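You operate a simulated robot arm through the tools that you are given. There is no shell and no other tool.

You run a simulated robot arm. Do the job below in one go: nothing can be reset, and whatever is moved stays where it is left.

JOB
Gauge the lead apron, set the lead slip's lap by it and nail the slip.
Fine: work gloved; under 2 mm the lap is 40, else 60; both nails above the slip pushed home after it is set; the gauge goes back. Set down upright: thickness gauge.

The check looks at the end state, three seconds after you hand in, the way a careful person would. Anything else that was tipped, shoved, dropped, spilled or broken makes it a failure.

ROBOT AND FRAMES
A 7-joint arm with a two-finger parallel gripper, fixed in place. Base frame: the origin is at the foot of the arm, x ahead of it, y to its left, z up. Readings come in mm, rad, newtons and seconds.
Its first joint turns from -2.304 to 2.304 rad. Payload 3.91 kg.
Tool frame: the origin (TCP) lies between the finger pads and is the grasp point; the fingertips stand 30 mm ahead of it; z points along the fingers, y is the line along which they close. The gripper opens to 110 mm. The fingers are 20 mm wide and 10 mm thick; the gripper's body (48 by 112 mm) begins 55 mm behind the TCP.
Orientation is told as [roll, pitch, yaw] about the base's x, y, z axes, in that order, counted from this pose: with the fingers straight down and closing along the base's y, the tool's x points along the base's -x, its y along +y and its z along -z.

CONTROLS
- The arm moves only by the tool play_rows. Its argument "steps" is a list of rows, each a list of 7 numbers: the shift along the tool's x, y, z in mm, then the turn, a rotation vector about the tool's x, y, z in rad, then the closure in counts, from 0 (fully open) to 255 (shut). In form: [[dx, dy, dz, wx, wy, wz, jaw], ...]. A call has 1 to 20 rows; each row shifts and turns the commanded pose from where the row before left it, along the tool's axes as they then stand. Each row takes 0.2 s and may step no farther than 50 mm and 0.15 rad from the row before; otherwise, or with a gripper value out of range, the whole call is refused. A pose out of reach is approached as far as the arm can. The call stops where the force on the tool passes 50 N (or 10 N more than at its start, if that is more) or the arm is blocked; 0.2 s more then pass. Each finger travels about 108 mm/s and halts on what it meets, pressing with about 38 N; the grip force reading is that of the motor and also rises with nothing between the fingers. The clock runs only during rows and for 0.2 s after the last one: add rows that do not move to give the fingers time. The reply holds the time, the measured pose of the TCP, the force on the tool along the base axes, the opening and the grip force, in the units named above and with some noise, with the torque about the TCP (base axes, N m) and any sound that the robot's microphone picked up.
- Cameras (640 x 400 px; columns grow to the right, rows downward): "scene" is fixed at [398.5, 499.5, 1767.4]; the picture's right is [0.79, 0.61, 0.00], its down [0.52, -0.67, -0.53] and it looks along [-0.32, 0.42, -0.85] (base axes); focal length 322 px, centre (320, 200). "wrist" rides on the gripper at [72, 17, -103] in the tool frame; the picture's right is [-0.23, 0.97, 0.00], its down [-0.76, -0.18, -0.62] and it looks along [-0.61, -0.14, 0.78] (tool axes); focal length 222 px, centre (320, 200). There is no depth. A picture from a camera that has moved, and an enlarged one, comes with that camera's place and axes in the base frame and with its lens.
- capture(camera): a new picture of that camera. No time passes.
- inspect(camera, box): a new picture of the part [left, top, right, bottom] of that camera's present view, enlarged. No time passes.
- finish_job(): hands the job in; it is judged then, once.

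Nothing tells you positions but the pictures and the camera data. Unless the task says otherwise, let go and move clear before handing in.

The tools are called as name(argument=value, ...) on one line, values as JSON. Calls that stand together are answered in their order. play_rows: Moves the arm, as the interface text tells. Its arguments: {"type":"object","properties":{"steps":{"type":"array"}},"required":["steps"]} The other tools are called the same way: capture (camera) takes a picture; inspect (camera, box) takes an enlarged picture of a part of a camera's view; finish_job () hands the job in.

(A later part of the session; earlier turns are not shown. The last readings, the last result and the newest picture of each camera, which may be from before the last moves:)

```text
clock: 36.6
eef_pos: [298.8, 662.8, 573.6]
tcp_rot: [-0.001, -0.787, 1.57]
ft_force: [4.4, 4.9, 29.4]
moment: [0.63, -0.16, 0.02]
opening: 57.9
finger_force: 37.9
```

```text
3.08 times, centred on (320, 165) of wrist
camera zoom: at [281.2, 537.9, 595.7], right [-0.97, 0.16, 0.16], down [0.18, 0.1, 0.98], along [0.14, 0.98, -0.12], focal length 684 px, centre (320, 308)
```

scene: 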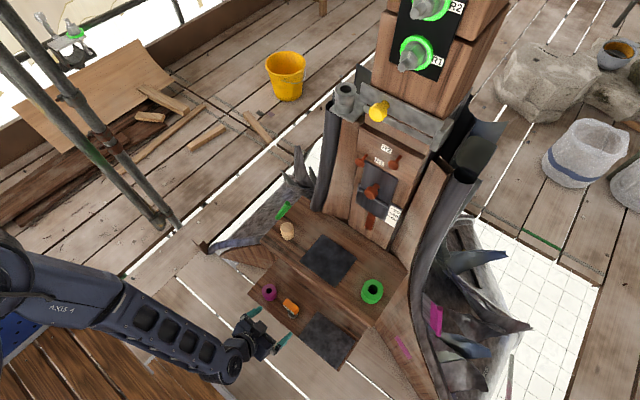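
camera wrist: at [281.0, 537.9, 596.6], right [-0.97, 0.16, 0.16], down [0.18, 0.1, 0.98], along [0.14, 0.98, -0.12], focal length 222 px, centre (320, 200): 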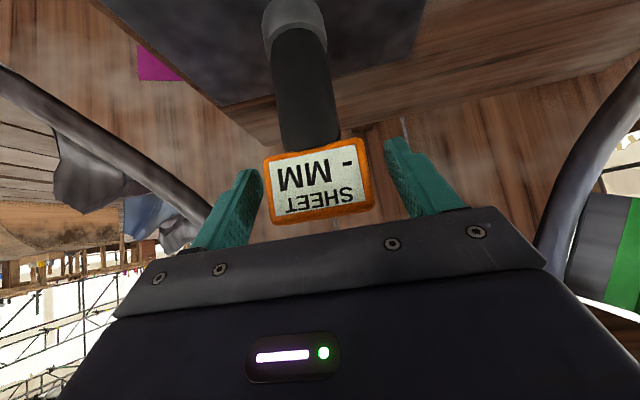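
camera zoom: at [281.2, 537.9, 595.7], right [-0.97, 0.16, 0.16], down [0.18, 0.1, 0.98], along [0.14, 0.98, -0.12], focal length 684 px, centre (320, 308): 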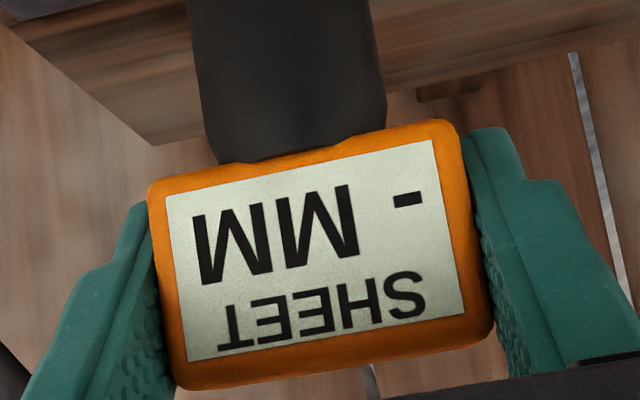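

The display stays at "–" even under load, so this sheet may not be the apron. I ease off, let the gauge stand here for now, and back away to look harder at the other candidates.

play_rows(steps=[[-0.7, 0, -0.7, 0, 0, 0, 200], [0, 0, 0, 0, 0, 0, 200], [0, 0, 0, 0, 0, 0, 124], [0, 0, 0, 0, 0, 0, 110], [0, 0, 0, 0, 0, 0, 85], [0, 0, 0, 0, 0, 0, 50], [0, 0, 0, 0, 0, 0, 50], [0, 0, -30, 0, 0, 0, 50], [0, 0, -40, 0, 0, 0, 50], [0, 0, -40, 0, 0, 0, 50], [0, 0, 0, 0, 0, 0, 50]])

capture(camera="wrist")

inspect(camera="wrist", box=[250, 60, 390, 200])

inspect(camera="scene", box=[300, 290, 380, 370])

```text
clock: 39.0
eef_pos: [300.4, 586.5, 652.1]
tcp_rot: [0.0, -0.787, 1.568]
ft_force: [0.1, -0.1, 0.5]
moment: [0.0, -0.02, 0.04]
opening: 88.4
finger_force: 0.0
```

```text
taken
camera wrist: at [283.2, 460.1, 674.3], right [-0.97, 0.16, 0.16], down [0.18, 0.1, 0.98], along [0.14, 0.98, -0.12], focal length 222 px, centre (320, 200)
```

wrist: 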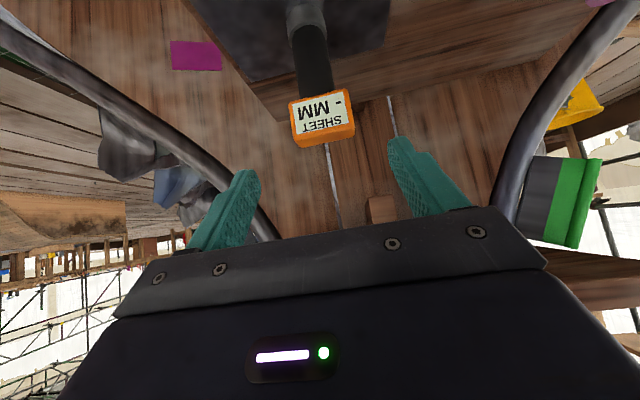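

```text
2.86 times, centred on (320, 130) of wrist
camera zoom: at [283.2, 460.1, 674.3], right [-0.97, 0.16, 0.16], down [0.18, 0.1, 0.98], along [0.14, 0.98, -0.12], focal length 635 px, centre (320, 400)
```

zoom: 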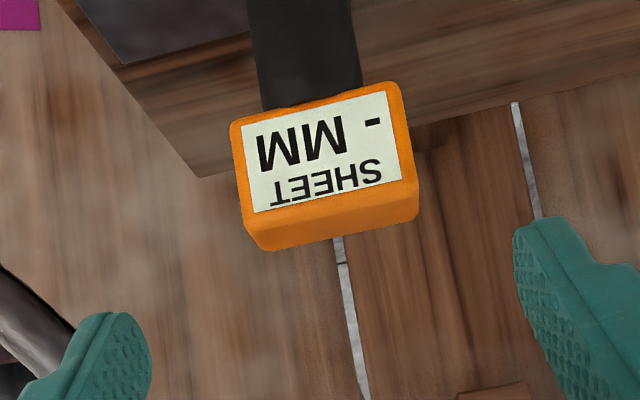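

```text
5.00 times, centred on (340, 330) of scene
camera zoom: at [398.5, 499.5, 1767.4], right [0.79, 0.61, 0.0], down [0.52, -0.67, -0.53], along [-0.32, 0.42, -0.85], focal length 1609 px, centre (220, -450)
```

zoom: 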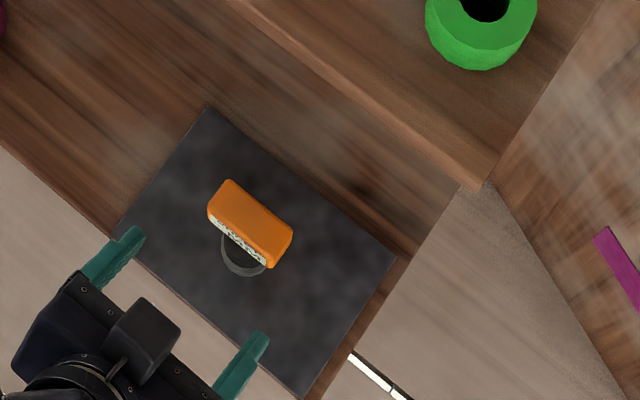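

The gauge stands steady on the sheet. I back off upwards for a frontal look at the upper bench, the slip's backing plate and the grey collar.

play_rows(steps=[[10, 4, -35, 0, 0, 0, 0], [10, 4, -35, 0, 0, 0, 0], [-30, 4, -36, 0, 0, 0, 0], [-30, 4, -36, 0, 0, 0, 0], [-30, 4, -36, 0, 0, 0, 0], [-30, 4, -36, 0, 0, 0, 0], [-30, 4, -36, 0, 0, 0, 0], [-30, 4, -36, 0, 0, 0, 0], [-30, 4, -30, 0, 0, 0, 0], [0, 0, 0, 0, 0, 0, 0]])

capture(camera="wrist")

inspect(camera="wrist", box=[220, 0, 460, 150])

```text
clock: 41.2
eef_pos: [263.3, 493.9, 1010.0]
tcp_rot: [0.0, -0.786, 1.567]
ft_force: [0.1, 0.1, 0.6]
moment: [0.0, 0.0, -0.05]
opening: 109.8
finger_force: 0.1
```

```text
taken
camera wrist: at [245.7, 369.8, 1031.0], right [-0.97, 0.16, 0.16], down [0.18, 0.1, 0.98], along [0.14, 0.98, -0.12], focal length 222 px, centre (320, 200)
```

wrist: 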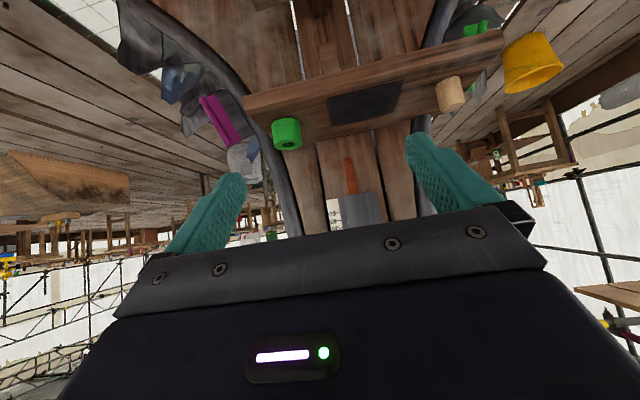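

```text
2.67 times, centred on (340, 75) of wrist
camera zoom: at [245.7, 369.8, 1031.0], right [-0.97, 0.16, 0.16], down [0.18, 0.1, 0.98], along [0.14, 0.98, -0.12], focal length 592 px, centre (267, 533)
```

zoom: 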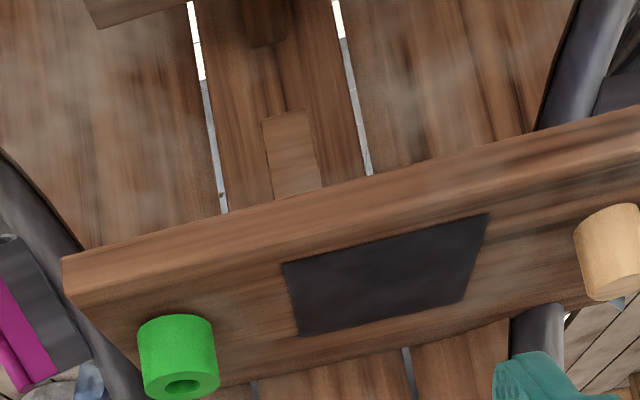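

I'll enlarge the upper patch's edge for thickness, then rise for the collar and backing plate.

inspect(camera="wrist", box=[320, 70, 410, 130])

inspect(camera="wrist", box=[318, 95, 350, 125])

play_rows(steps=[[-32, 3, -32, 0, 0, 0, 0], [-32, 3, -32, 0, 0, 0, 0], [-32, 3, -32, 0, 0, 0, 0], [-32, 3, -32, 0, 0, 0, 0], [-32, 3, -32, 0, 0, 0, 0], [-32, 3, -32, 0, 0, 0, 0], [-32, 3, -32, 0, 0, 0, 0], [-32, 3, -32, 0, 0, 0, 0], [0, 0, 0, 0, 0, 0, 0]])

capture(camera="wrist")

```text
6.67 times, centred on (365, 100) of wrist
camera zoom: at [245.7, 369.8, 1031.0], right [-0.97, 0.16, 0.16], down [0.18, 0.1, 0.98], along [0.14, 0.98, -0.12], focal length 1481 px, centre (20, 867)
```

zoom: 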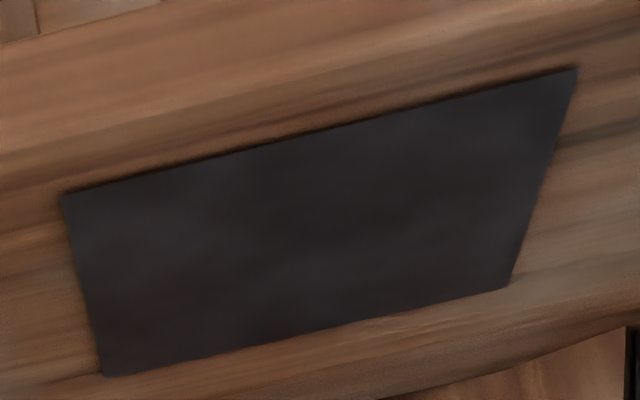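

```text
13.33 times, centred on (334, 110) of wrist
camera zoom: at [245.7, 369.8, 1031.0], right [-0.97, 0.16, 0.16], down [0.18, 0.1, 0.98], along [0.14, 0.98, -0.12], focal length 2962 px, centre (133, 1400)
```

zoom: 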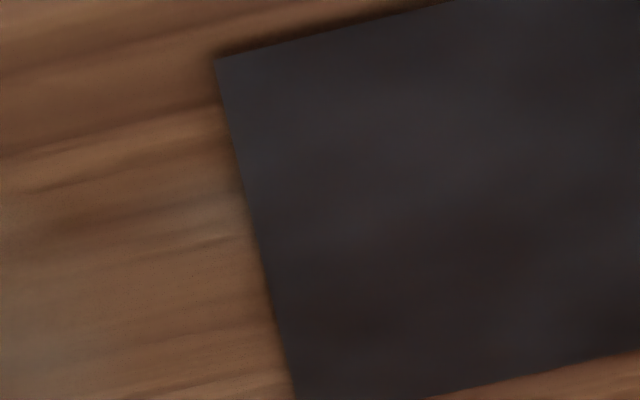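

```text
clock: 43.2
eef_pos: [235.2, 495.1, 1372.8]
tcp_rot: [0.001, -0.787, 1.571]
ft_force: [0.3, 0.1, -0.9]
moment: [-0.03, -0.03, 0.0]
opening: 110.0
finger_force: 0.0
```

```text
taken
camera wrist: at [217.9, 370.3, 1393.8], right [-0.97, 0.16, 0.16], down [0.18, 0.1, 0.98], along [0.14, 0.98, -0.12], focal length 222 px, centre (320, 200)
```

wrist: 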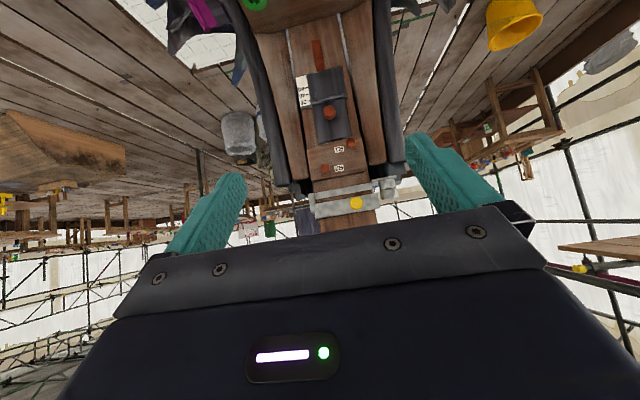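

Now an enlarged look at the slip, nails and the grey collar above them.

inspect(camera="wrist", box=[270, 60, 410, 240])

inspect(camera="wrist", box=[290, 165, 410, 240])

inspect(camera="wrist", box=[290, 60, 370, 160])

inspect(camera="scene", box=[320, 0, 520, 130])

```text
2.22 times, centred on (340, 150) of wrist
camera zoom: at [217.9, 370.3, 1393.8], right [-0.97, 0.16, 0.16], down [0.18, 0.1, 0.98], along [0.14, 0.98, -0.12], focal length 494 px, centre (276, 311)
```

zoom: 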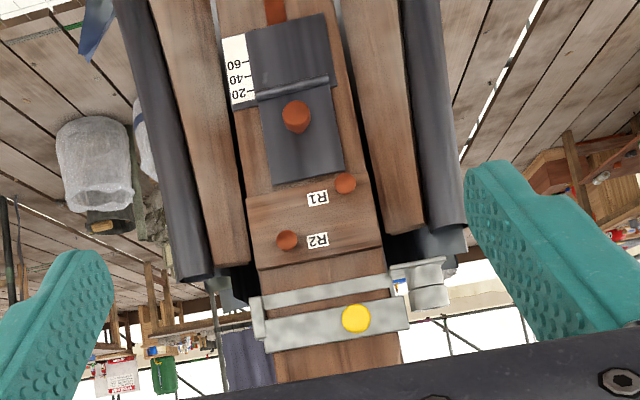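

```text
5.33 times, centred on (350, 202) of wrist
camera zoom: at [217.9, 370.3, 1393.8], right [-0.97, 0.16, 0.16], down [0.18, 0.1, 0.98], along [0.14, 0.98, -0.12], focal length 1185 px, centre (160, 187)
```

zoom: 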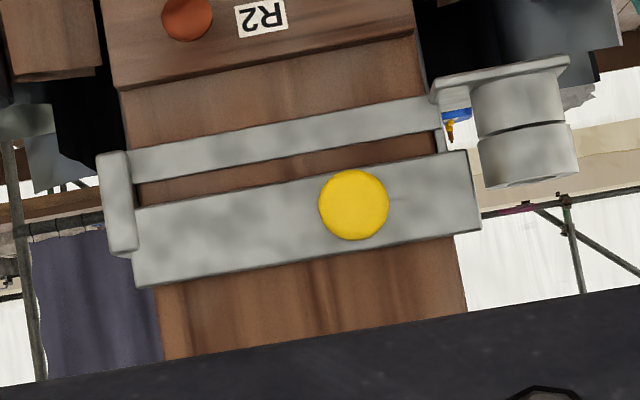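

```text
4.00 times, centred on (330, 110) of wrist
camera zoom: at [217.9, 370.3, 1393.8], right [-0.97, 0.16, 0.16], down [0.18, 0.1, 0.98], along [0.14, 0.98, -0.12], focal length 888 px, centre (280, 560)
```

zoom: 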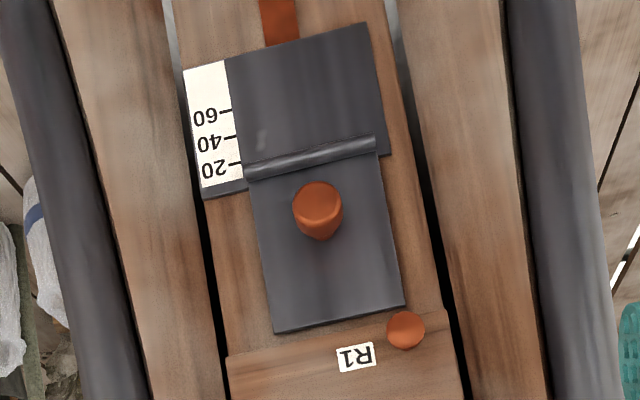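

```text
3.08 times, centred on (420, 65) of scene
camera zoom: at [398.5, 499.5, 1767.4], right [0.79, 0.61, 0.0], down [0.52, -0.67, -0.53], along [-0.32, 0.42, -0.85], focal length 990 px, centre (12, 615)
```

zoom: 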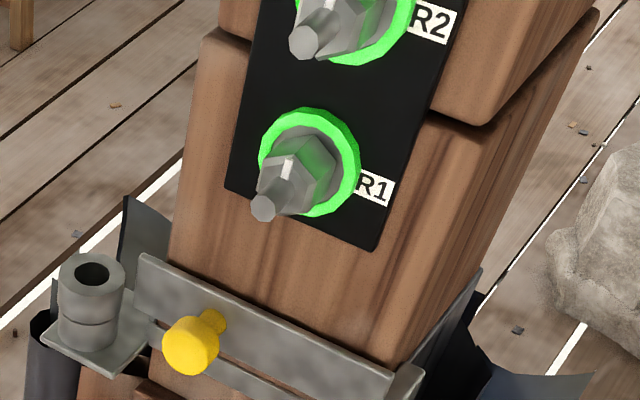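

The dark plate with the 20/40/60 scale is what the slip laps over, so that vertical plate may well be the apron, and the gauge may have to be held against it. I'll re-grip the gauge with a steeper tool (20° tilt), which lets me try both the upper patch and the vertical plate.

play_rows(steps=[[0, 0, 0, 0, 0.1455, 0, 0], [0, 0, 0, 0, 0.1455, 0, 0], [0, 0, 0, 0, 0.146, 0, 0], [8.54, -4.85, 47.07, 0, 0, 0, 0], [8.54, -4.85, 47.07, 0, 0, 0, 0], [8.54, -4.85, 47.07, 0, 0, 0, 0], [8.54, -4.85, 47.07, 0, 0, 0, 0], [8.54, -4.85, 47.07, 0, 0, 0, 0], [8.54, -4.85, 47.07, 0, 0, 0, 0], [8.54, -4.85, 47.07, 0, 0, 0, 0], [8.54, -4.85, 47.07, 0, 0, 0, 0], [8.54, -4.85, 47.07, 0, 0, 0, 0], [8.54, -4.85, 47.07, 0, 0, 0, 0], [8.54, -4.85, 47.07, 0, 0, 0, 0], [8.54, -4.85, 47.07, 0, 0, 0, 0], [8.54, -4.85, 47.07, 0, 0, 0, 50], [0, 0, 0, 0, 0, 0, 50]])

capture(camera="wrist")

capture(camera="scene")

```text
clock: 46.8
eef_pos: [298.9, 600.0, 756.4]
tcp_rot: [0.0, -0.347, 1.569]
ft_force: [-0.5, 0.7, -0.1]
moment: [0.0, 0.02, 0.01]
opening: 88.5
finger_force: 0.0
```

```text
taken
camera wrist: at [281.2, 496.3, 828.6], right [-0.97, 0.21, 0.08], down [0.18, 0.5, 0.85], along [0.14, 0.84, -0.53], focal length 222 px, centre (320, 200)
```

wrist: 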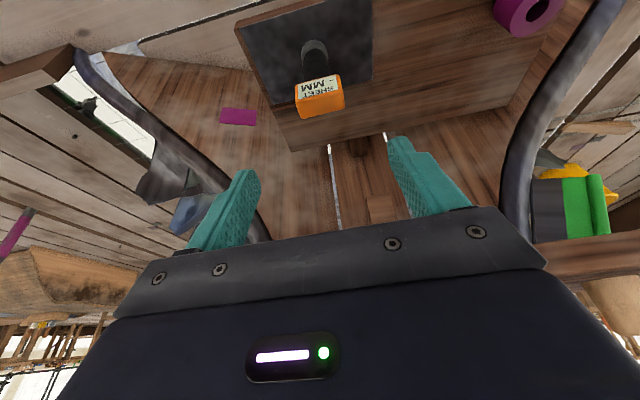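

```text
taken
```

scene: 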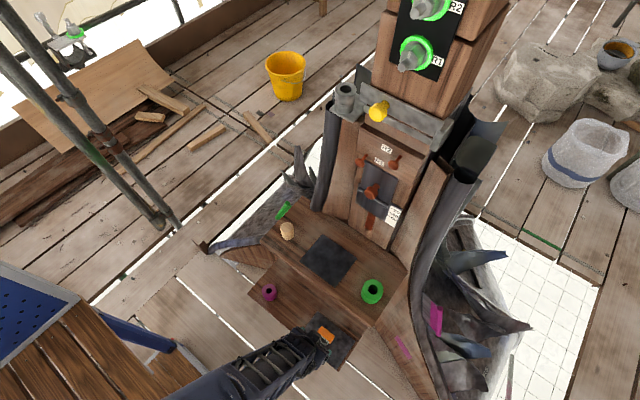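

I move to the steeper stand-off over the gauge and check the alignment.

play_rows(steps=[[1.65, 0.3, 40.9, 0, 0, 0, 50], [1.65, 0.3, 40.9, 0, 0, 0, 50], [0, 0, 30, 0, 0, 0, 50], [0, 0, 0, 0, 0, 0, 50]])

capture(camera="wrist")

inspect(camera="scene", box=[270, 280, 390, 380])

```text
clock: 47.8
eef_pos: [300.2, 633.8, 650.9]
tcp_rot: [-0.001, -0.35, 1.57]
ft_force: [0.9, -0.1, -0.5]
moment: [0.01, 0.0, 0.02]
opening: 88.5
finger_force: 0.0
```

```text
taken
camera wrist: at [282.7, 530.5, 722.4], right [-0.97, 0.21, 0.08], down [0.18, 0.5, 0.85], along [0.14, 0.84, -0.53], focal length 222 px, centre (320, 200)
```

wrist: 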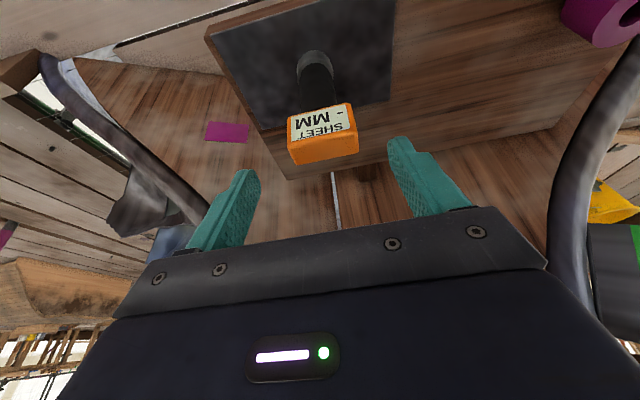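

```text
4.00 times, centred on (330, 330) of scene
camera zoom: at [398.5, 499.5, 1767.4], right [0.79, 0.61, 0.0], down [0.52, -0.67, -0.53], along [-0.32, 0.42, -0.85], focal length 1287 px, centre (280, -320)
```

zoom: 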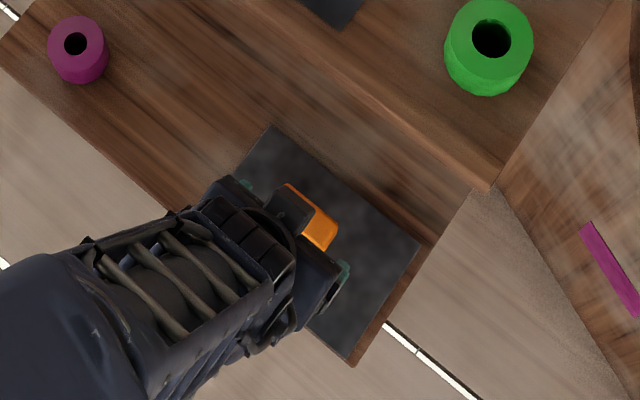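

The alignment looks right. I advance 80 mm and close gently on the head.

play_rows(steps=[[0, 0, 30, 0, 0, 0, 50], [0, 0, 30, 0, 0, 0, 50], [0, 0, 20, 0, 0, 0, 50], [0, 0, 0, 0, 0, 0, 50]])

capture(camera="wrist")

play_rows(steps=[[0, 0, 0, 0, 0, 0, 90], [0, 0, 0, 0, 0, 0, 108], [0, 0, 0, 0, 0, 0, 116], [0, 0, 0, 0, 0, 0, 122], [0, 0, 0, 0, 0, 0, 128], [0, 0, 0, 0, 0, 0, 134], [0, 0, 0, 0, 0, 0, 145], [0, 0, 0, 0, 0, 0, 165], [0, 0, 0, 0, 0, 0, 200], [0, 0, 0, 0, 0, 0, 200]])

capture(camera="wrist")

```text
clock: 48.8
eef_pos: [300.2, 664.3, 577.5]
tcp_rot: [0.002, -0.35, 1.573]
ft_force: [0.5, -0.6, 0.0]
moment: [0.0, 0.01, -0.02]
opening: 88.4
finger_force: 0.0
```

```text
taken
camera wrist: at [283.6, 560.1, 649.4], right [-0.97, 0.21, 0.08], down [0.18, 0.5, 0.85], along [0.14, 0.84, -0.53], focal length 222 px, centre (320, 200)
```

wrist: 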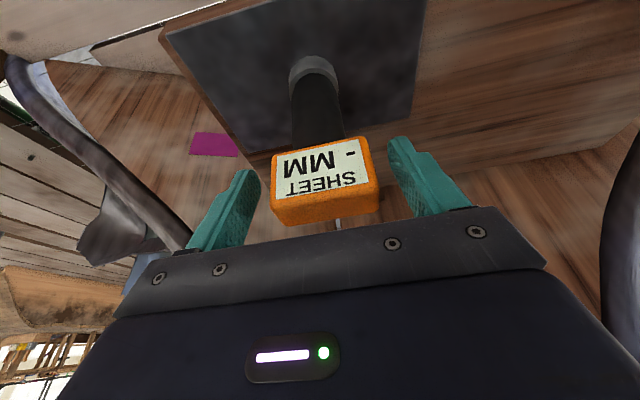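

```text
clock: 51.0
eef_pos: [300.9, 664.9, 578.8]
tcp_rot: [0.0, -0.35, 1.569]
ft_force: [-0.6, 0.2, 1.9]
moment: [0.03, 0.13, -0.02]
opening: 57.7
finger_force: 38.0
```

```text
taken
camera wrist: at [283.6, 560.1, 649.5], right [-0.97, 0.21, 0.08], down [0.18, 0.5, 0.85], along [0.14, 0.84, -0.53], focal length 222 px, centre (320, 200)
```

wrist: 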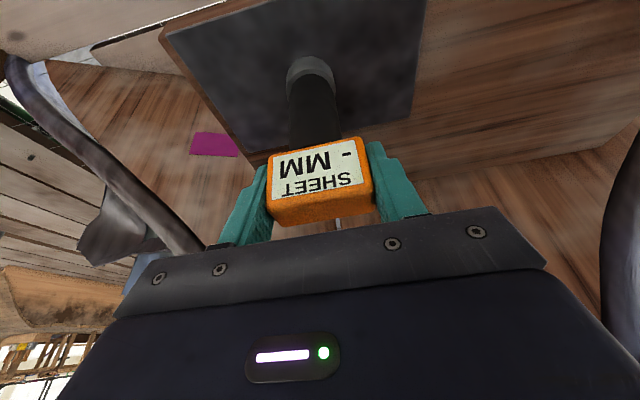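

The gauge is gripped again at a 20° tilt. The upper patch is about 136 × 118 mm, centred near (190, 815) at z ≈ 800. I lift the gauge straight up past the bench edge.

play_rows(steps=[[-5.13, 0, -14.1, 0, 0, 0, 200], [-15.48, 0, -42.53, 0, 0, 0, 200], [-15.48, 0, -42.53, 0, 0, 0, 200], [-15.48, 0, -42.53, 0, 0, 0, 200], [-15.48, 0, -42.53, 0, 0, 0, 200], [-15.48, 0, -42.53, 0, 0, 0, 200], [-15.48, 0, -42.53, 0, 0, 0, 200], [-15.48, 0, -42.53, 0, 0, 0, 200], [-15.48, 0, -42.53, 0, 0, 0, 200], [0, 0, 0, 0, 0, 0, 200]])

capture(camera="wrist")

capture(camera="scene")

```text
clock: 53.2
eef_pos: [300.2, 664.9, 955.1]
tcp_rot: [-0.001, -0.347, 1.57]
ft_force: [-0.2, -1.1, -1.0]
moment: [0.01, 0.01, -0.01]
opening: 57.4
finger_force: 37.5
```

```text
taken
camera wrist: at [283.2, 560.2, 1027.1], right [-0.97, 0.21, 0.08], down [0.18, 0.5, 0.85], along [0.14, 0.84, -0.53], focal length 222 px, centre (320, 200)
```

wrist: 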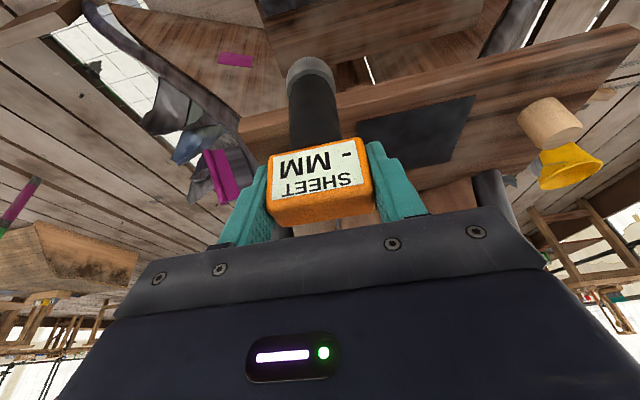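

```text
taken
```

scene: 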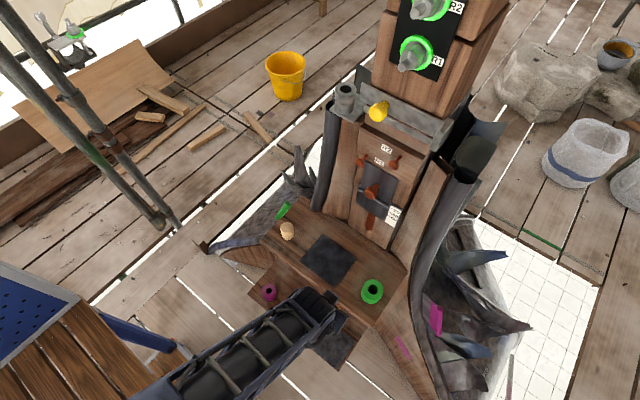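

The gauge clears the bench top. I carry it over the centre of the upper patch.

play_rows(steps=[[-35.5, 27.5, 12.9, 0, 0, 0, 200], [-35.5, 27.5, 12.9, 0, 0, 0, 200], [-35.5, 27.5, 12.9, 0, 0, 0, 200], [-35.5, 27.5, 12.9, 0, 0, 0, 200], [0, 0, 0, 0, 0, 0, 200]])

capture(camera="wrist")

capture(camera="scene")

```text
clock: 54.4
eef_pos: [193.2, 815.6, 954.2]
tcp_rot: [0.0, -0.349, 1.57]
ft_force: [-0.4, -1.1, -2.2]
moment: [0.0, -0.04, -0.01]
opening: 57.8
finger_force: 38.2
```

```text
taken
camera wrist: at [176.1, 711.2, 1026.1], right [-0.97, 0.21, 0.08], down [0.18, 0.5, 0.85], along [0.14, 0.84, -0.53], focal length 222 px, centre (320, 200)
```

wrist: 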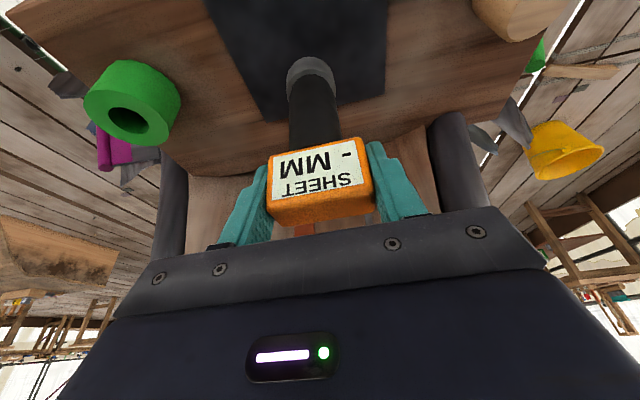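

```text
taken
```

scene: 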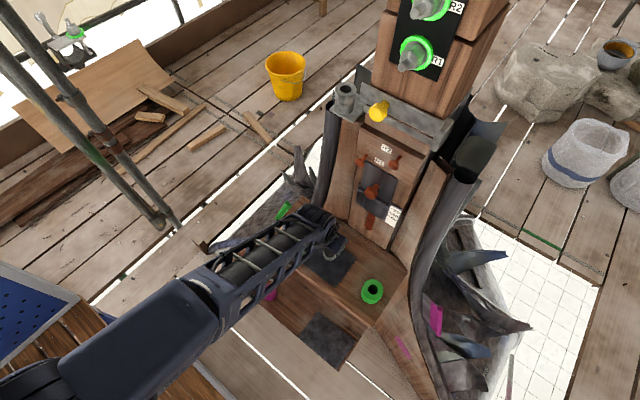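

I lower towards the patch and then creep to contact.

play_rows(steps=[[3.25, 0, 8.93, 0, 0, 0, 200], [3.25, 0, 8.93, 0, 0, 0, 200], [3.25, 0, 8.93, 0, 0, 0, 200], [3.25, 0, 8.93, 0, 0, 0, 200], [0, 0, 0, 0, 0, 0, 200]])

inspect(camera="wrist", box=[240, 30, 400, 230])

```text
clock: 55.6
eef_pos: [190.4, 814.1, 916.0]
tcp_rot: [0.0, -0.348, 1.569]
ft_force: [-0.7, -0.5, -2.3]
moment: [-0.02, 0.01, -0.02]
opening: 57.7
finger_force: 38.2
```

```text
2.00 times, centred on (320, 130) of wrist
camera zoom: at [174.0, 710.5, 989.2], right [-0.97, 0.21, 0.08], down [0.18, 0.5, 0.85], along [0.14, 0.84, -0.53], focal length 444 px, centre (320, 340)
```

zoom: 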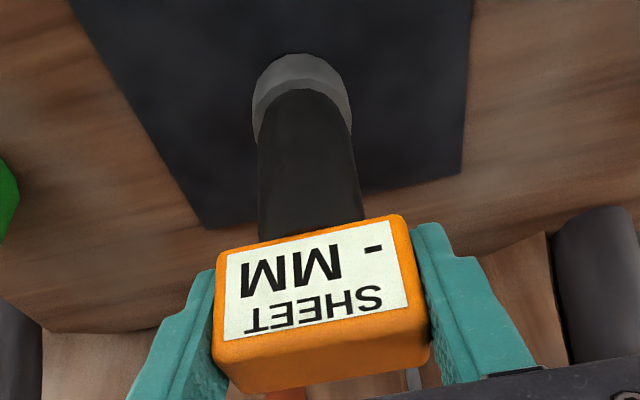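

play_rows(steps=[[0.68, 0, 1.88, 0, 0, 0, 200], [0.68, 0, 1.88, 0, 0, 0, 200], [0, 0, 0, 0, 0, 0, 200]])

play_rows(steps=[[0.34, 0, 0.94, 0, 0, 0, 200], [0.34, 0, 0.94, 0, 0, 0, 200], [0, 0, 0, 0, 0, 0, 200]])

inspect(camera="wrist", box=[240, 30, 400, 230])

```text
clock: 56.4
eef_pos: [189.1, 815.2, 912.6]
tcp_rot: [0.0, -0.349, 1.569]
ft_force: [0.0, -0.4, -0.4]
moment: [0.01, 0.0, 0.03]
opening: 57.6
finger_force: 38.0
```

```text
clock: 57.2
eef_pos: [189.3, 814.6, 913.0]
tcp_rot: [-0.002, -0.352, 1.57]
ft_force: [2.7, -6.2, 21.3]
moment: [-0.86, -0.34, 0.01]
opening: 57.7
finger_force: 37.9
```

```text
2.00 times, centred on (320, 130) of wrist
camera zoom: at [173.3, 710.6, 985.2], right [-0.97, 0.21, 0.08], down [0.18, 0.5, 0.85], along [0.14, 0.84, -0.53], focal length 444 px, centre (320, 340)
```

zoom: 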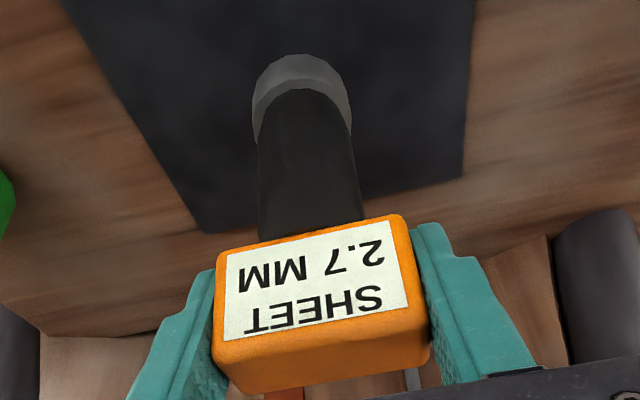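

The display now reads 2.7 mm, so the upper patch is the lead apron and the lap must be 60. I hold a moment to be sure the reading is steady.

play_rows(steps=[[-0.2, 0, -0.5, 0, 0, 0, 200], [0, 0, 0, 0, 0, 0, 200], [0, 0, 0, 0, 0, 0, 200], [0, 0, 0, 0, 0, 0, 200], [0, 0, 0, 0, 0, 0, 200], [0, 0, 0, 0, 0, 0, 200]])

inspect(camera="wrist", box=[250, 120, 390, 230])

capture(camera="scene")

```text
clock: 58.6
eef_pos: [189.8, 814.7, 912.8]
tcp_rot: [0.002, -0.351, 1.57]
ft_force: [6.1, 4.7, 32.3]
moment: [0.44, -0.48, -0.02]
opening: 57.4
finger_force: 37.9
```

```text
3.64 times, centred on (320, 175) of wrist
camera zoom: at [172.9, 710.7, 985.0], right [-0.97, 0.21, 0.08], down [0.18, 0.5, 0.85], along [0.14, 0.84, -0.53], focal length 808 px, centre (320, 291)
```

zoom: 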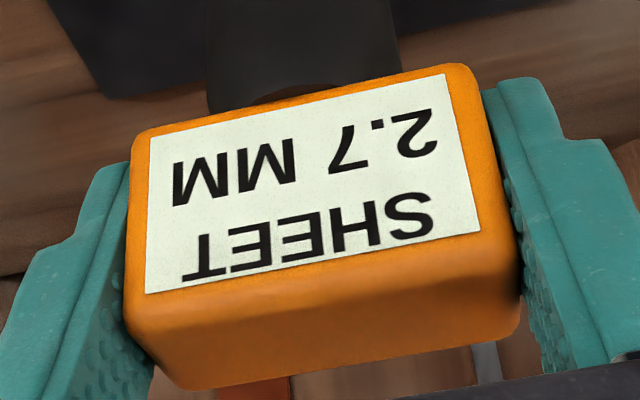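

```text
taken
```

scene: 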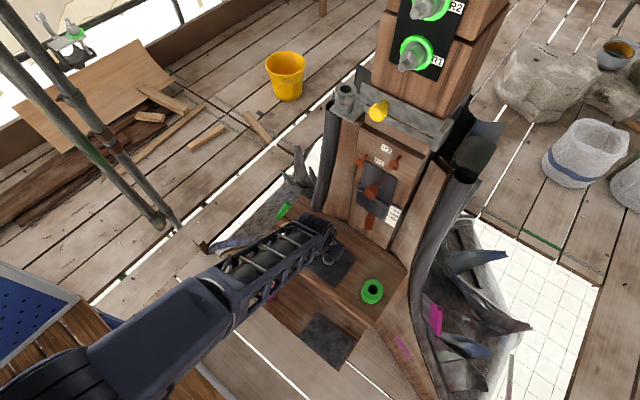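

The reading is steady at 2.7 mm, so the lap is 60. Now I lift the gauge off the apron and carry it back above its home spot on the lower shelf.

play_rows(steps=[[-2, 0, -5.5, 0, 0, 0, 200], [-6.7, 0, -18.4, 0, 0, 0, 200], [-6.7, 0, -18.4, 0, 0, 0, 200], [36.2, 12.4, -13.2, 0, 0, 0, 200], [36.2, 12.4, -13.2, 0, 0, 0, 200], [36.2, 12.4, -13.2, 0, 0, 0, 200], [36.2, 12.4, -13.2, 0, 0, 0, 200], [0, 0, 0, 0, 0, 0, 200]])

capture(camera="wrist")

```text
clock: 60.4
eef_pos: [139.9, 660.1, 956.4]
tcp_rot: [0.001, -0.35, 1.568]
ft_force: [0.6, -0.4, -1.8]
moment: [0.02, -0.01, -0.02]
opening: 57.5
finger_force: 37.6
```

```text
taken
camera wrist: at [123.3, 557.2, 1028.0], right [-0.97, 0.21, 0.08], down [0.18, 0.5, 0.85], along [0.14, 0.84, -0.53], focal length 222 px, centre (320, 200)
```

wrist: 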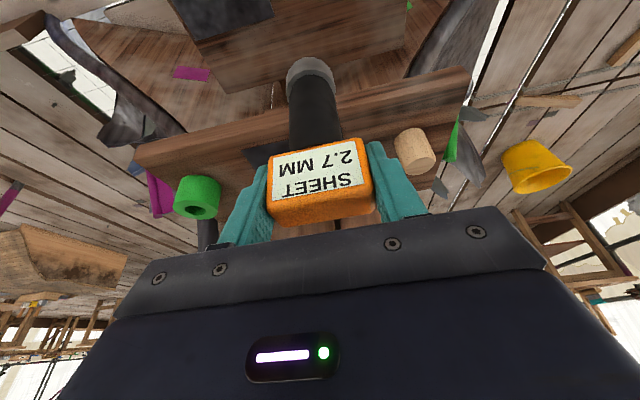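

The reading is held on the display. I lower the gauge to just above the shelf at its home spot.

play_rows(steps=[[15.66, 0, 43.05, 0, 0, 0, 200], [15.66, 0, 43.05, 0, 0, 0, 200], [15.66, 0, 43.05, 0, 0, 0, 200], [15.66, 0, 43.05, 0, 0, 0, 200], [15.66, 0, 43.05, 0, 0, 0, 200], [15.66, 0, 43.05, 0, 0, 0, 200], [15.66, 0, 43.05, 0, 0, 0, 200], [13.0, 0, 35.7, 0, 0, 0, 200], [0, 0, 0, 0, 0, 0, 200]])

capture(camera="wrist")

inspect(camera="scene", box=[230, 260, 350, 350])

```text
clock: 62.4
eef_pos: [139.8, 659.3, 597.0]
tcp_rot: [-0.001, -0.348, 1.57]
ft_force: [1.1, 0.8, -2.3]
moment: [-0.03, 0.0, -0.01]
opening: 57.5
finger_force: 37.9
```

```text
taken
camera wrist: at [123.2, 555.8, 670.2], right [-0.97, 0.21, 0.08], down [0.18, 0.5, 0.85], along [0.14, 0.84, -0.53], focal length 222 px, centre (320, 200)
```

wrist: 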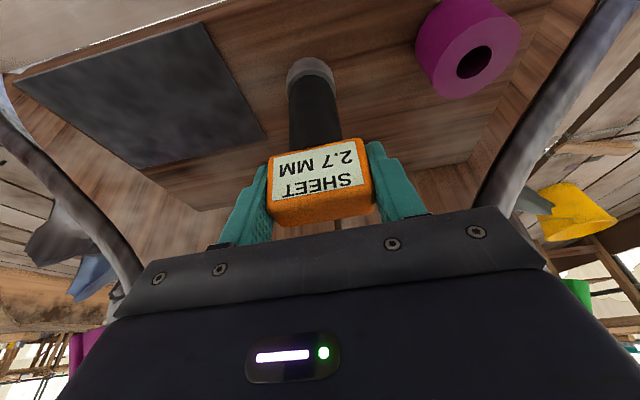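

```text
4.44 times, centred on (290, 305) of scene
camera zoom: at [398.5, 499.5, 1767.4], right [0.79, 0.61, 0.0], down [0.52, -0.67, -0.53], along [-0.32, 0.42, -0.85], focal length 1430 px, centre (453, -267)
```

zoom: 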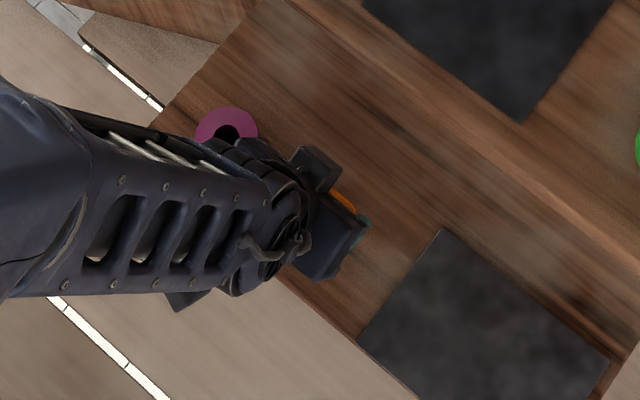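

The gauge is level over its home spot. I trim y by +2.5 mm and lower to contact.

play_rows(steps=[[-2.35, 0, 0.85, 0, 0, 0, 200], [1.71, 0, 4.7, 0, 0, 0, 200], [1.71, 0, 4.7, 0, 0, 0, 200], [1.71, 0, 4.7, 0, 0, 0, 200], [0, 0, 0, 0, 0, 0, 200]])

play_rows(steps=[[0.68, 0, 1.88, 0, 0, 0, 200], [0.34, 0, 0.94, 0, 0, 0, 200], [0, 0, 0, 0, 0, 0, 200]])

```text
clock: 63.6
eef_pos: [139.7, 662.2, 582.4]
tcp_rot: [-0.001, -0.348, 1.57]
ft_force: [-0.5, -0.2, -2.0]
moment: [-0.02, -0.02, -0.04]
opening: 57.3
finger_force: 37.9
```

```text
clock: 64.4
eef_pos: [139.8, 662.0, 579.7]
tcp_rot: [0.0, -0.347, 1.569]
ft_force: [-0.1, -0.5, -1.5]
moment: [-0.02, -0.03, -0.02]
opening: 57.8
finger_force: 38.1
```

play_rows(steps=[[0.34, 0, 0.94, 0, 0, 0, 200], [0.34, 0, 0.94, 0, 0, 0, 200], [0, 0, 0, 0, 0, 0, 200]])

play_rows(steps=[[0.34, 0, 0.94, 0, 0, 0, 200], [0, 0, 0, 0, 0, 0, 200]])

```text
clock: 65.2
eef_pos: [140.8, 662.1, 577.9]
tcp_rot: [0.0, -0.35, 1.569]
ft_force: [0.1, -0.5, -2.6]
moment: [0.04, 0.01, 0.01]
opening: 57.6
finger_force: 38.4
```

```text
clock: 65.8
eef_pos: [139.4, 663.2, 578.5]
tcp_rot: [0.002, -0.349, 1.57]
ft_force: [-0.2, -0.1, -2.6]
moment: [0.02, 0.02, 0.0]
opening: 57.3
finger_force: 38.3
```

No contact yet, so I continue with 1 mm steps.

play_rows(steps=[[0.34, 0, 0.94, 0, 0, 0, 200], [0, 0, 0, 0, 0, 0, 200]])

play_rows(steps=[[0.34, 0, 0.94, 0, 0, 0, 200], [0, 0, 0, 0, 0, 0, 200]])

```text
clock: 66.4
eef_pos: [140.3, 662.8, 576.5]
tcp_rot: [-0.001, -0.35, 1.569]
ft_force: [0.4, -0.4, -2.4]
moment: [-0.03, -0.01, -0.01]
opening: 57.4
finger_force: 37.8
```

```text
clock: 67.0
eef_pos: [140.5, 663.9, 576.4]
tcp_rot: [0.0, -0.349, 1.569]
ft_force: [-0.7, -0.5, -2.0]
moment: [-0.03, 0.01, 0.0]
opening: 57.5
finger_force: 38.3
```

play_rows(steps=[[0.34, 0, 0.94, 0, 0, 0, 200], [0, 0, 0, 0, 0, 0, 200]])

inspect(camera="wrist", box=[270, 40, 350, 160])

```text
clock: 67.6
eef_pos: [140.3, 661.9, 575.0]
tcp_rot: [0.0, -0.348, 1.571]
ft_force: [0.4, -0.3, -1.9]
moment: [0.0, 0.01, 0.01]
opening: 57.6
finger_force: 38.0
```

```text
3.33 times, centred on (310, 100) of wrist
camera zoom: at [123.0, 558.9, 646.2], right [-0.97, 0.21, 0.08], down [0.18, 0.5, 0.85], along [0.14, 0.84, -0.53], focal length 740 px, centre (353, 533)
```

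zoom: 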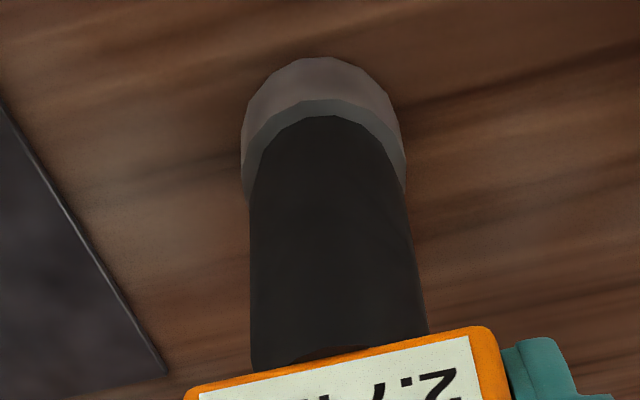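

play_rows(steps=[[0.34, 0, 0.94, 0, 0, 0, 200], [0, 0, 0, 0, 0, 0, 200]])

play_rows(steps=[[0.34, 0, 0.94, 0, 0, 0, 200], [0, 0, 0, 0, 0, 0, 200]])

```text
clock: 68.2
eef_pos: [139.8, 662.6, 574.7]
tcp_rot: [0.001, -0.35, 1.567]
ft_force: [-0.1, -0.5, -1.8]
moment: [-0.03, -0.04, -0.02]
opening: 57.5
finger_force: 38.1
```

```text
clock: 68.8
eef_pos: [140.3, 663.0, 572.8]
tcp_rot: [0.003, -0.352, 1.57]
ft_force: [-2.9, -5.7, 14.8]
moment: [-0.57, 0.26, 0.02]
opening: 57.9
finger_force: 37.8
```

Contact at about z = 573 with 15 N. I ease up slightly, open, and retreat along the tool axis.

play_rows(steps=[[-0.17, 0, -0.47, 0, 0, 0, 200], [0, 0, 0, 0, 0, 0, 200], [0, 0, 0, 0, 0, 0, 124], [0, 0, 0, 0, 0, 0, 110], [0, 0, 0, 0, 0, 0, 85], [0, 0, 0, 0, 0, 0, 50], [0, 0, 0, 0, 0, 0, 50], [0, 0, 0, 0, 0, 0, 50]])

capture(camera="wrist")

play_rows(steps=[[0, 0, -20, 0, 0, 0, 50], [0, 0, -35, 0, 0, 0, 50], [0, 0, -40, 0, 0, 0, 50], [0, 0, -40, 0, 0, 0, 50], [0, 0, 0, 0, 0, 0, 50]])

capture(camera="wrist")

```text
clock: 70.6
eef_pos: [140.8, 662.9, 573.8]
tcp_rot: [0.0, -0.348, 1.569]
ft_force: [0.3, -0.9, 0.6]
moment: [0.01, 0.03, 0.03]
opening: 88.3
finger_force: 0.1
```

```text
taken
camera wrist: at [123.4, 559.0, 645.5], right [-0.97, 0.21, 0.08], down [0.18, 0.5, 0.85], along [0.14, 0.84, -0.53], focal length 222 px, centre (320, 200)
```

wrist: 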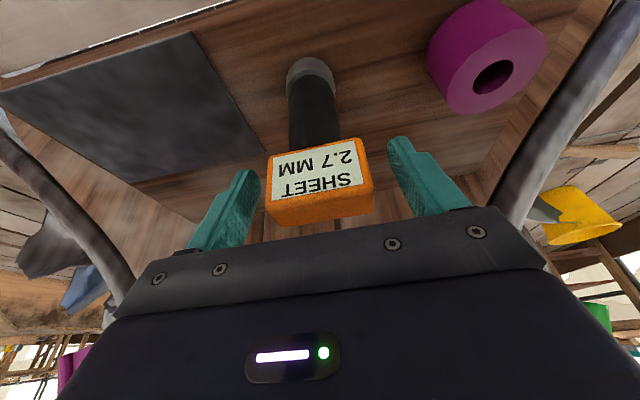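

```text
clock: 71.8
eef_pos: [141.6, 617.5, 699.0]
tcp_rot: [0.002, -0.349, 1.57]
ft_force: [-0.5, -0.4, -0.3]
moment: [-0.03, -0.01, 0.0]
opening: 88.5
finger_force: 0.1
```

```text
taken
camera wrist: at [124.0, 512.8, 771.1], right [-0.97, 0.21, 0.08], down [0.18, 0.5, 0.85], along [0.14, 0.84, -0.53], focal length 222 px, centre (320, 200)
```

wrist: 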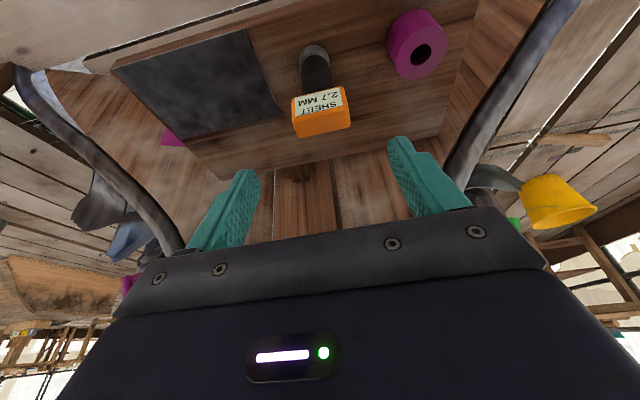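

The gauge is back on the shelf, upright, with "2.7 MM" still on its display. Before touching the lead slip I'll look closely at the unknown fittings (grey cylinder, green and magenta pieces), in case one of them holds gloves.

inspect(camera="scene", box=[415, 290, 465, 345])

inspect(camera="scene", box=[265, 190, 305, 230])

inspect(camera="wrist", box=[380, 0, 460, 90])

inspect(camera="scene", box=[355, 275, 395, 310])

inspect(camera="scene", box=[325, 75, 365, 125])

capture(camera="scene")

```text
7.27 times, centred on (440, 318) of scene
camera zoom: at [398.5, 499.5, 1767.4], right [0.79, 0.61, 0.0], down [0.52, -0.67, -0.53], along [-0.32, 0.42, -0.85], focal length 2341 px, centre (-553, -654)
```

zoom: 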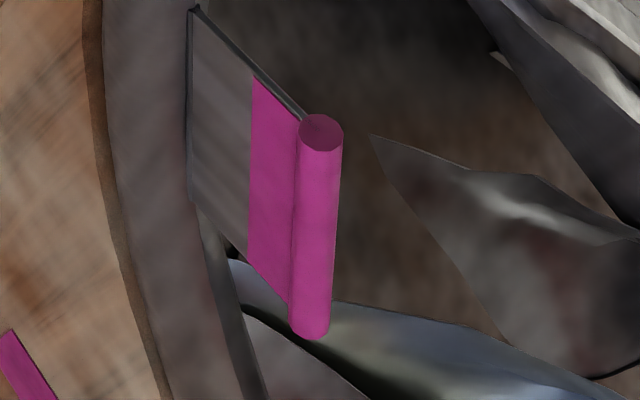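

```text
10.00 times, centred on (285, 210) of scene
camera zoom: at [398.5, 499.5, 1767.4], right [0.79, 0.61, 0.0], down [0.52, -0.67, -0.53], along [-0.32, 0.42, -0.85], focal length 3219 px, centre (670, 100)
```

zoom: 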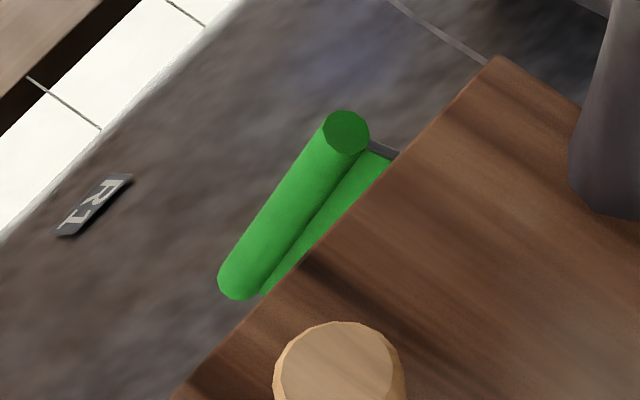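

```text
4.44 times, centred on (420, 45) of wrist
camera zoom: at [124.0, 512.8, 771.1], right [-0.97, 0.21, 0.08], down [0.18, 0.5, 0.85], along [0.14, 0.84, -0.53], focal length 987 px, centre (-124, 889)
```

zoom: 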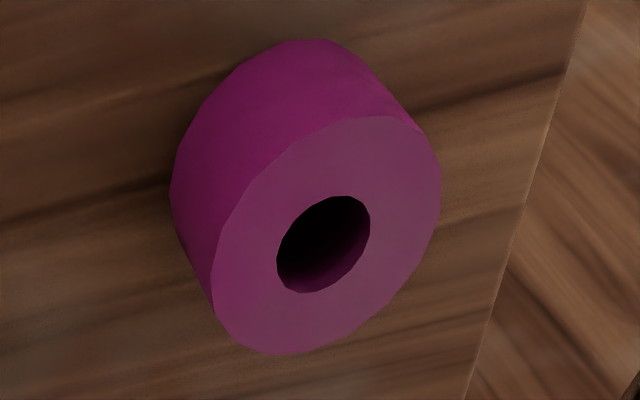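

```text
11.43 times, centred on (375, 292) of scene
camera zoom: at [398.5, 499.5, 1767.4], right [0.79, 0.61, 0.0], down [0.52, -0.67, -0.53], along [-0.32, 0.42, -0.85], focal length 3678 px, centre (-309, -857)
```

zoom: 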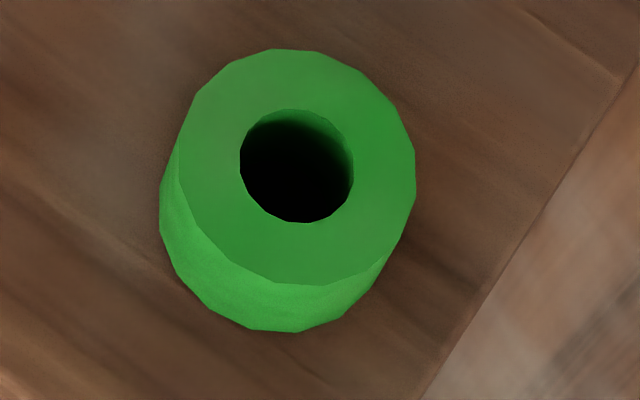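

```text
8.00 times, centred on (345, 100) of scene
camera zoom: at [398.5, 499.5, 1767.4], right [0.79, 0.61, 0.0], down [0.52, -0.67, -0.53], along [-0.32, 0.42, -0.85], focal length 2575 px, centre (120, 1000)
```

zoom: 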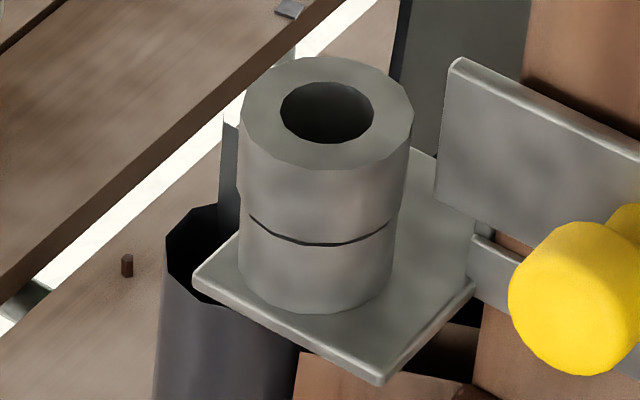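

```text
taken
```

scene: 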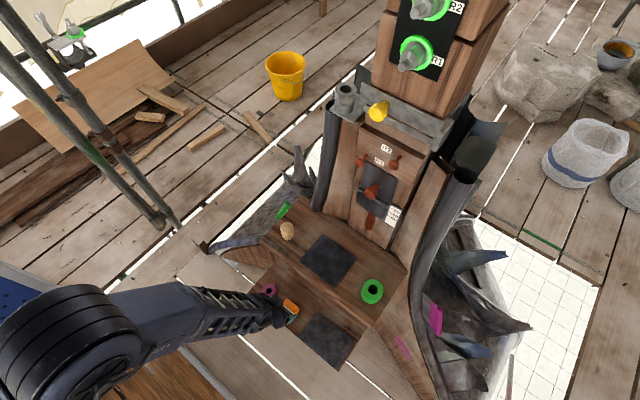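

Those are just rings and plates and nothing glove-like, so the rubber-gloved fingers are what I have. Next I move to a level, frontal view of the scale to measure the present lap accurately.

play_rows(steps=[[-10.95, -18.5, -37.4, 0, 0, 0, 50], [-10.95, -18.5, -37.4, 0, 0, 0, 0], [-10.95, -18.5, -37.4, 0, 0, 0, 0], [-10.95, -18.5, -37.4, 0, 0, 0, 0], [-10.95, -18.5, -37.4, 0, 0, 0, 0], [-10.95, -18.5, -37.4, 0, 0, 0, 0], [-10.95, -18.5, -37.4, 0, 0, 0, 0], [-10.95, -18.5, -37.4, 0, 0, 0, 0], [0, 0, 0, 0, -0.1455, 0, 0], [0, 0, 0, 0, -0.1455, 0, 0], [0, 0, 0, 0, -0.146, 0, 0], [0, 0, 0, 0, 0, 0, 0]])

capture(camera="wrist")

inspect(camera="scene", box=[250, 270, 370, 370])

```text
clock: 74.4
eef_pos: [288.0, 595.8, 1010.9]
tcp_rot: [0.002, -0.787, 1.568]
ft_force: [0.1, -0.1, 0.2]
moment: [-0.04, 0.0, 0.03]
opening: 110.3
finger_force: 0.0
```

```text
taken
camera wrist: at [270.5, 470.5, 1032.2], right [-0.97, 0.16, 0.16], down [0.18, 0.1, 0.98], along [0.14, 0.98, -0.12], focal length 222 px, centre (320, 200)
```

wrist: 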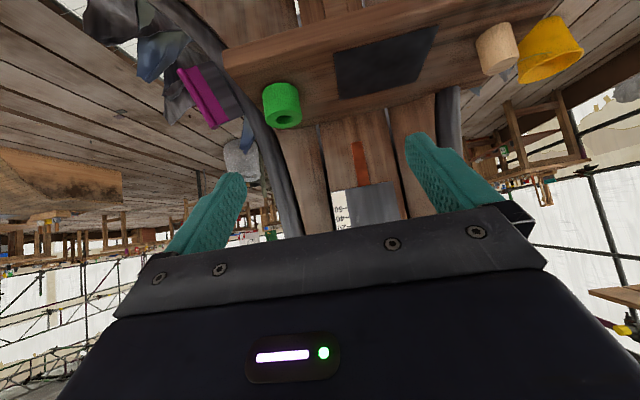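

```text
4.00 times, centred on (310, 320) of scene
camera zoom: at [398.5, 499.5, 1767.4], right [0.79, 0.61, 0.0], down [0.52, -0.67, -0.53], along [-0.32, 0.42, -0.85], focal length 1287 px, centre (360, -280)
```

zoom: 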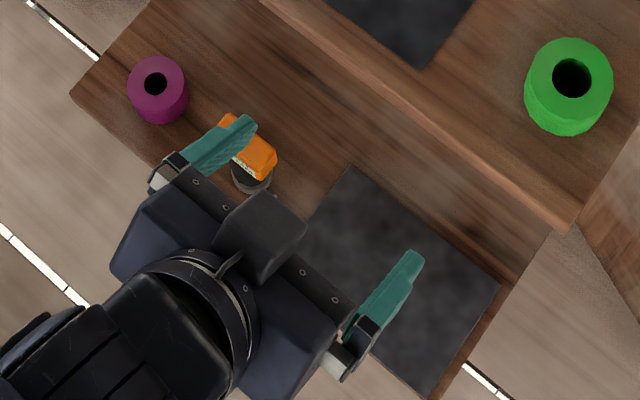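

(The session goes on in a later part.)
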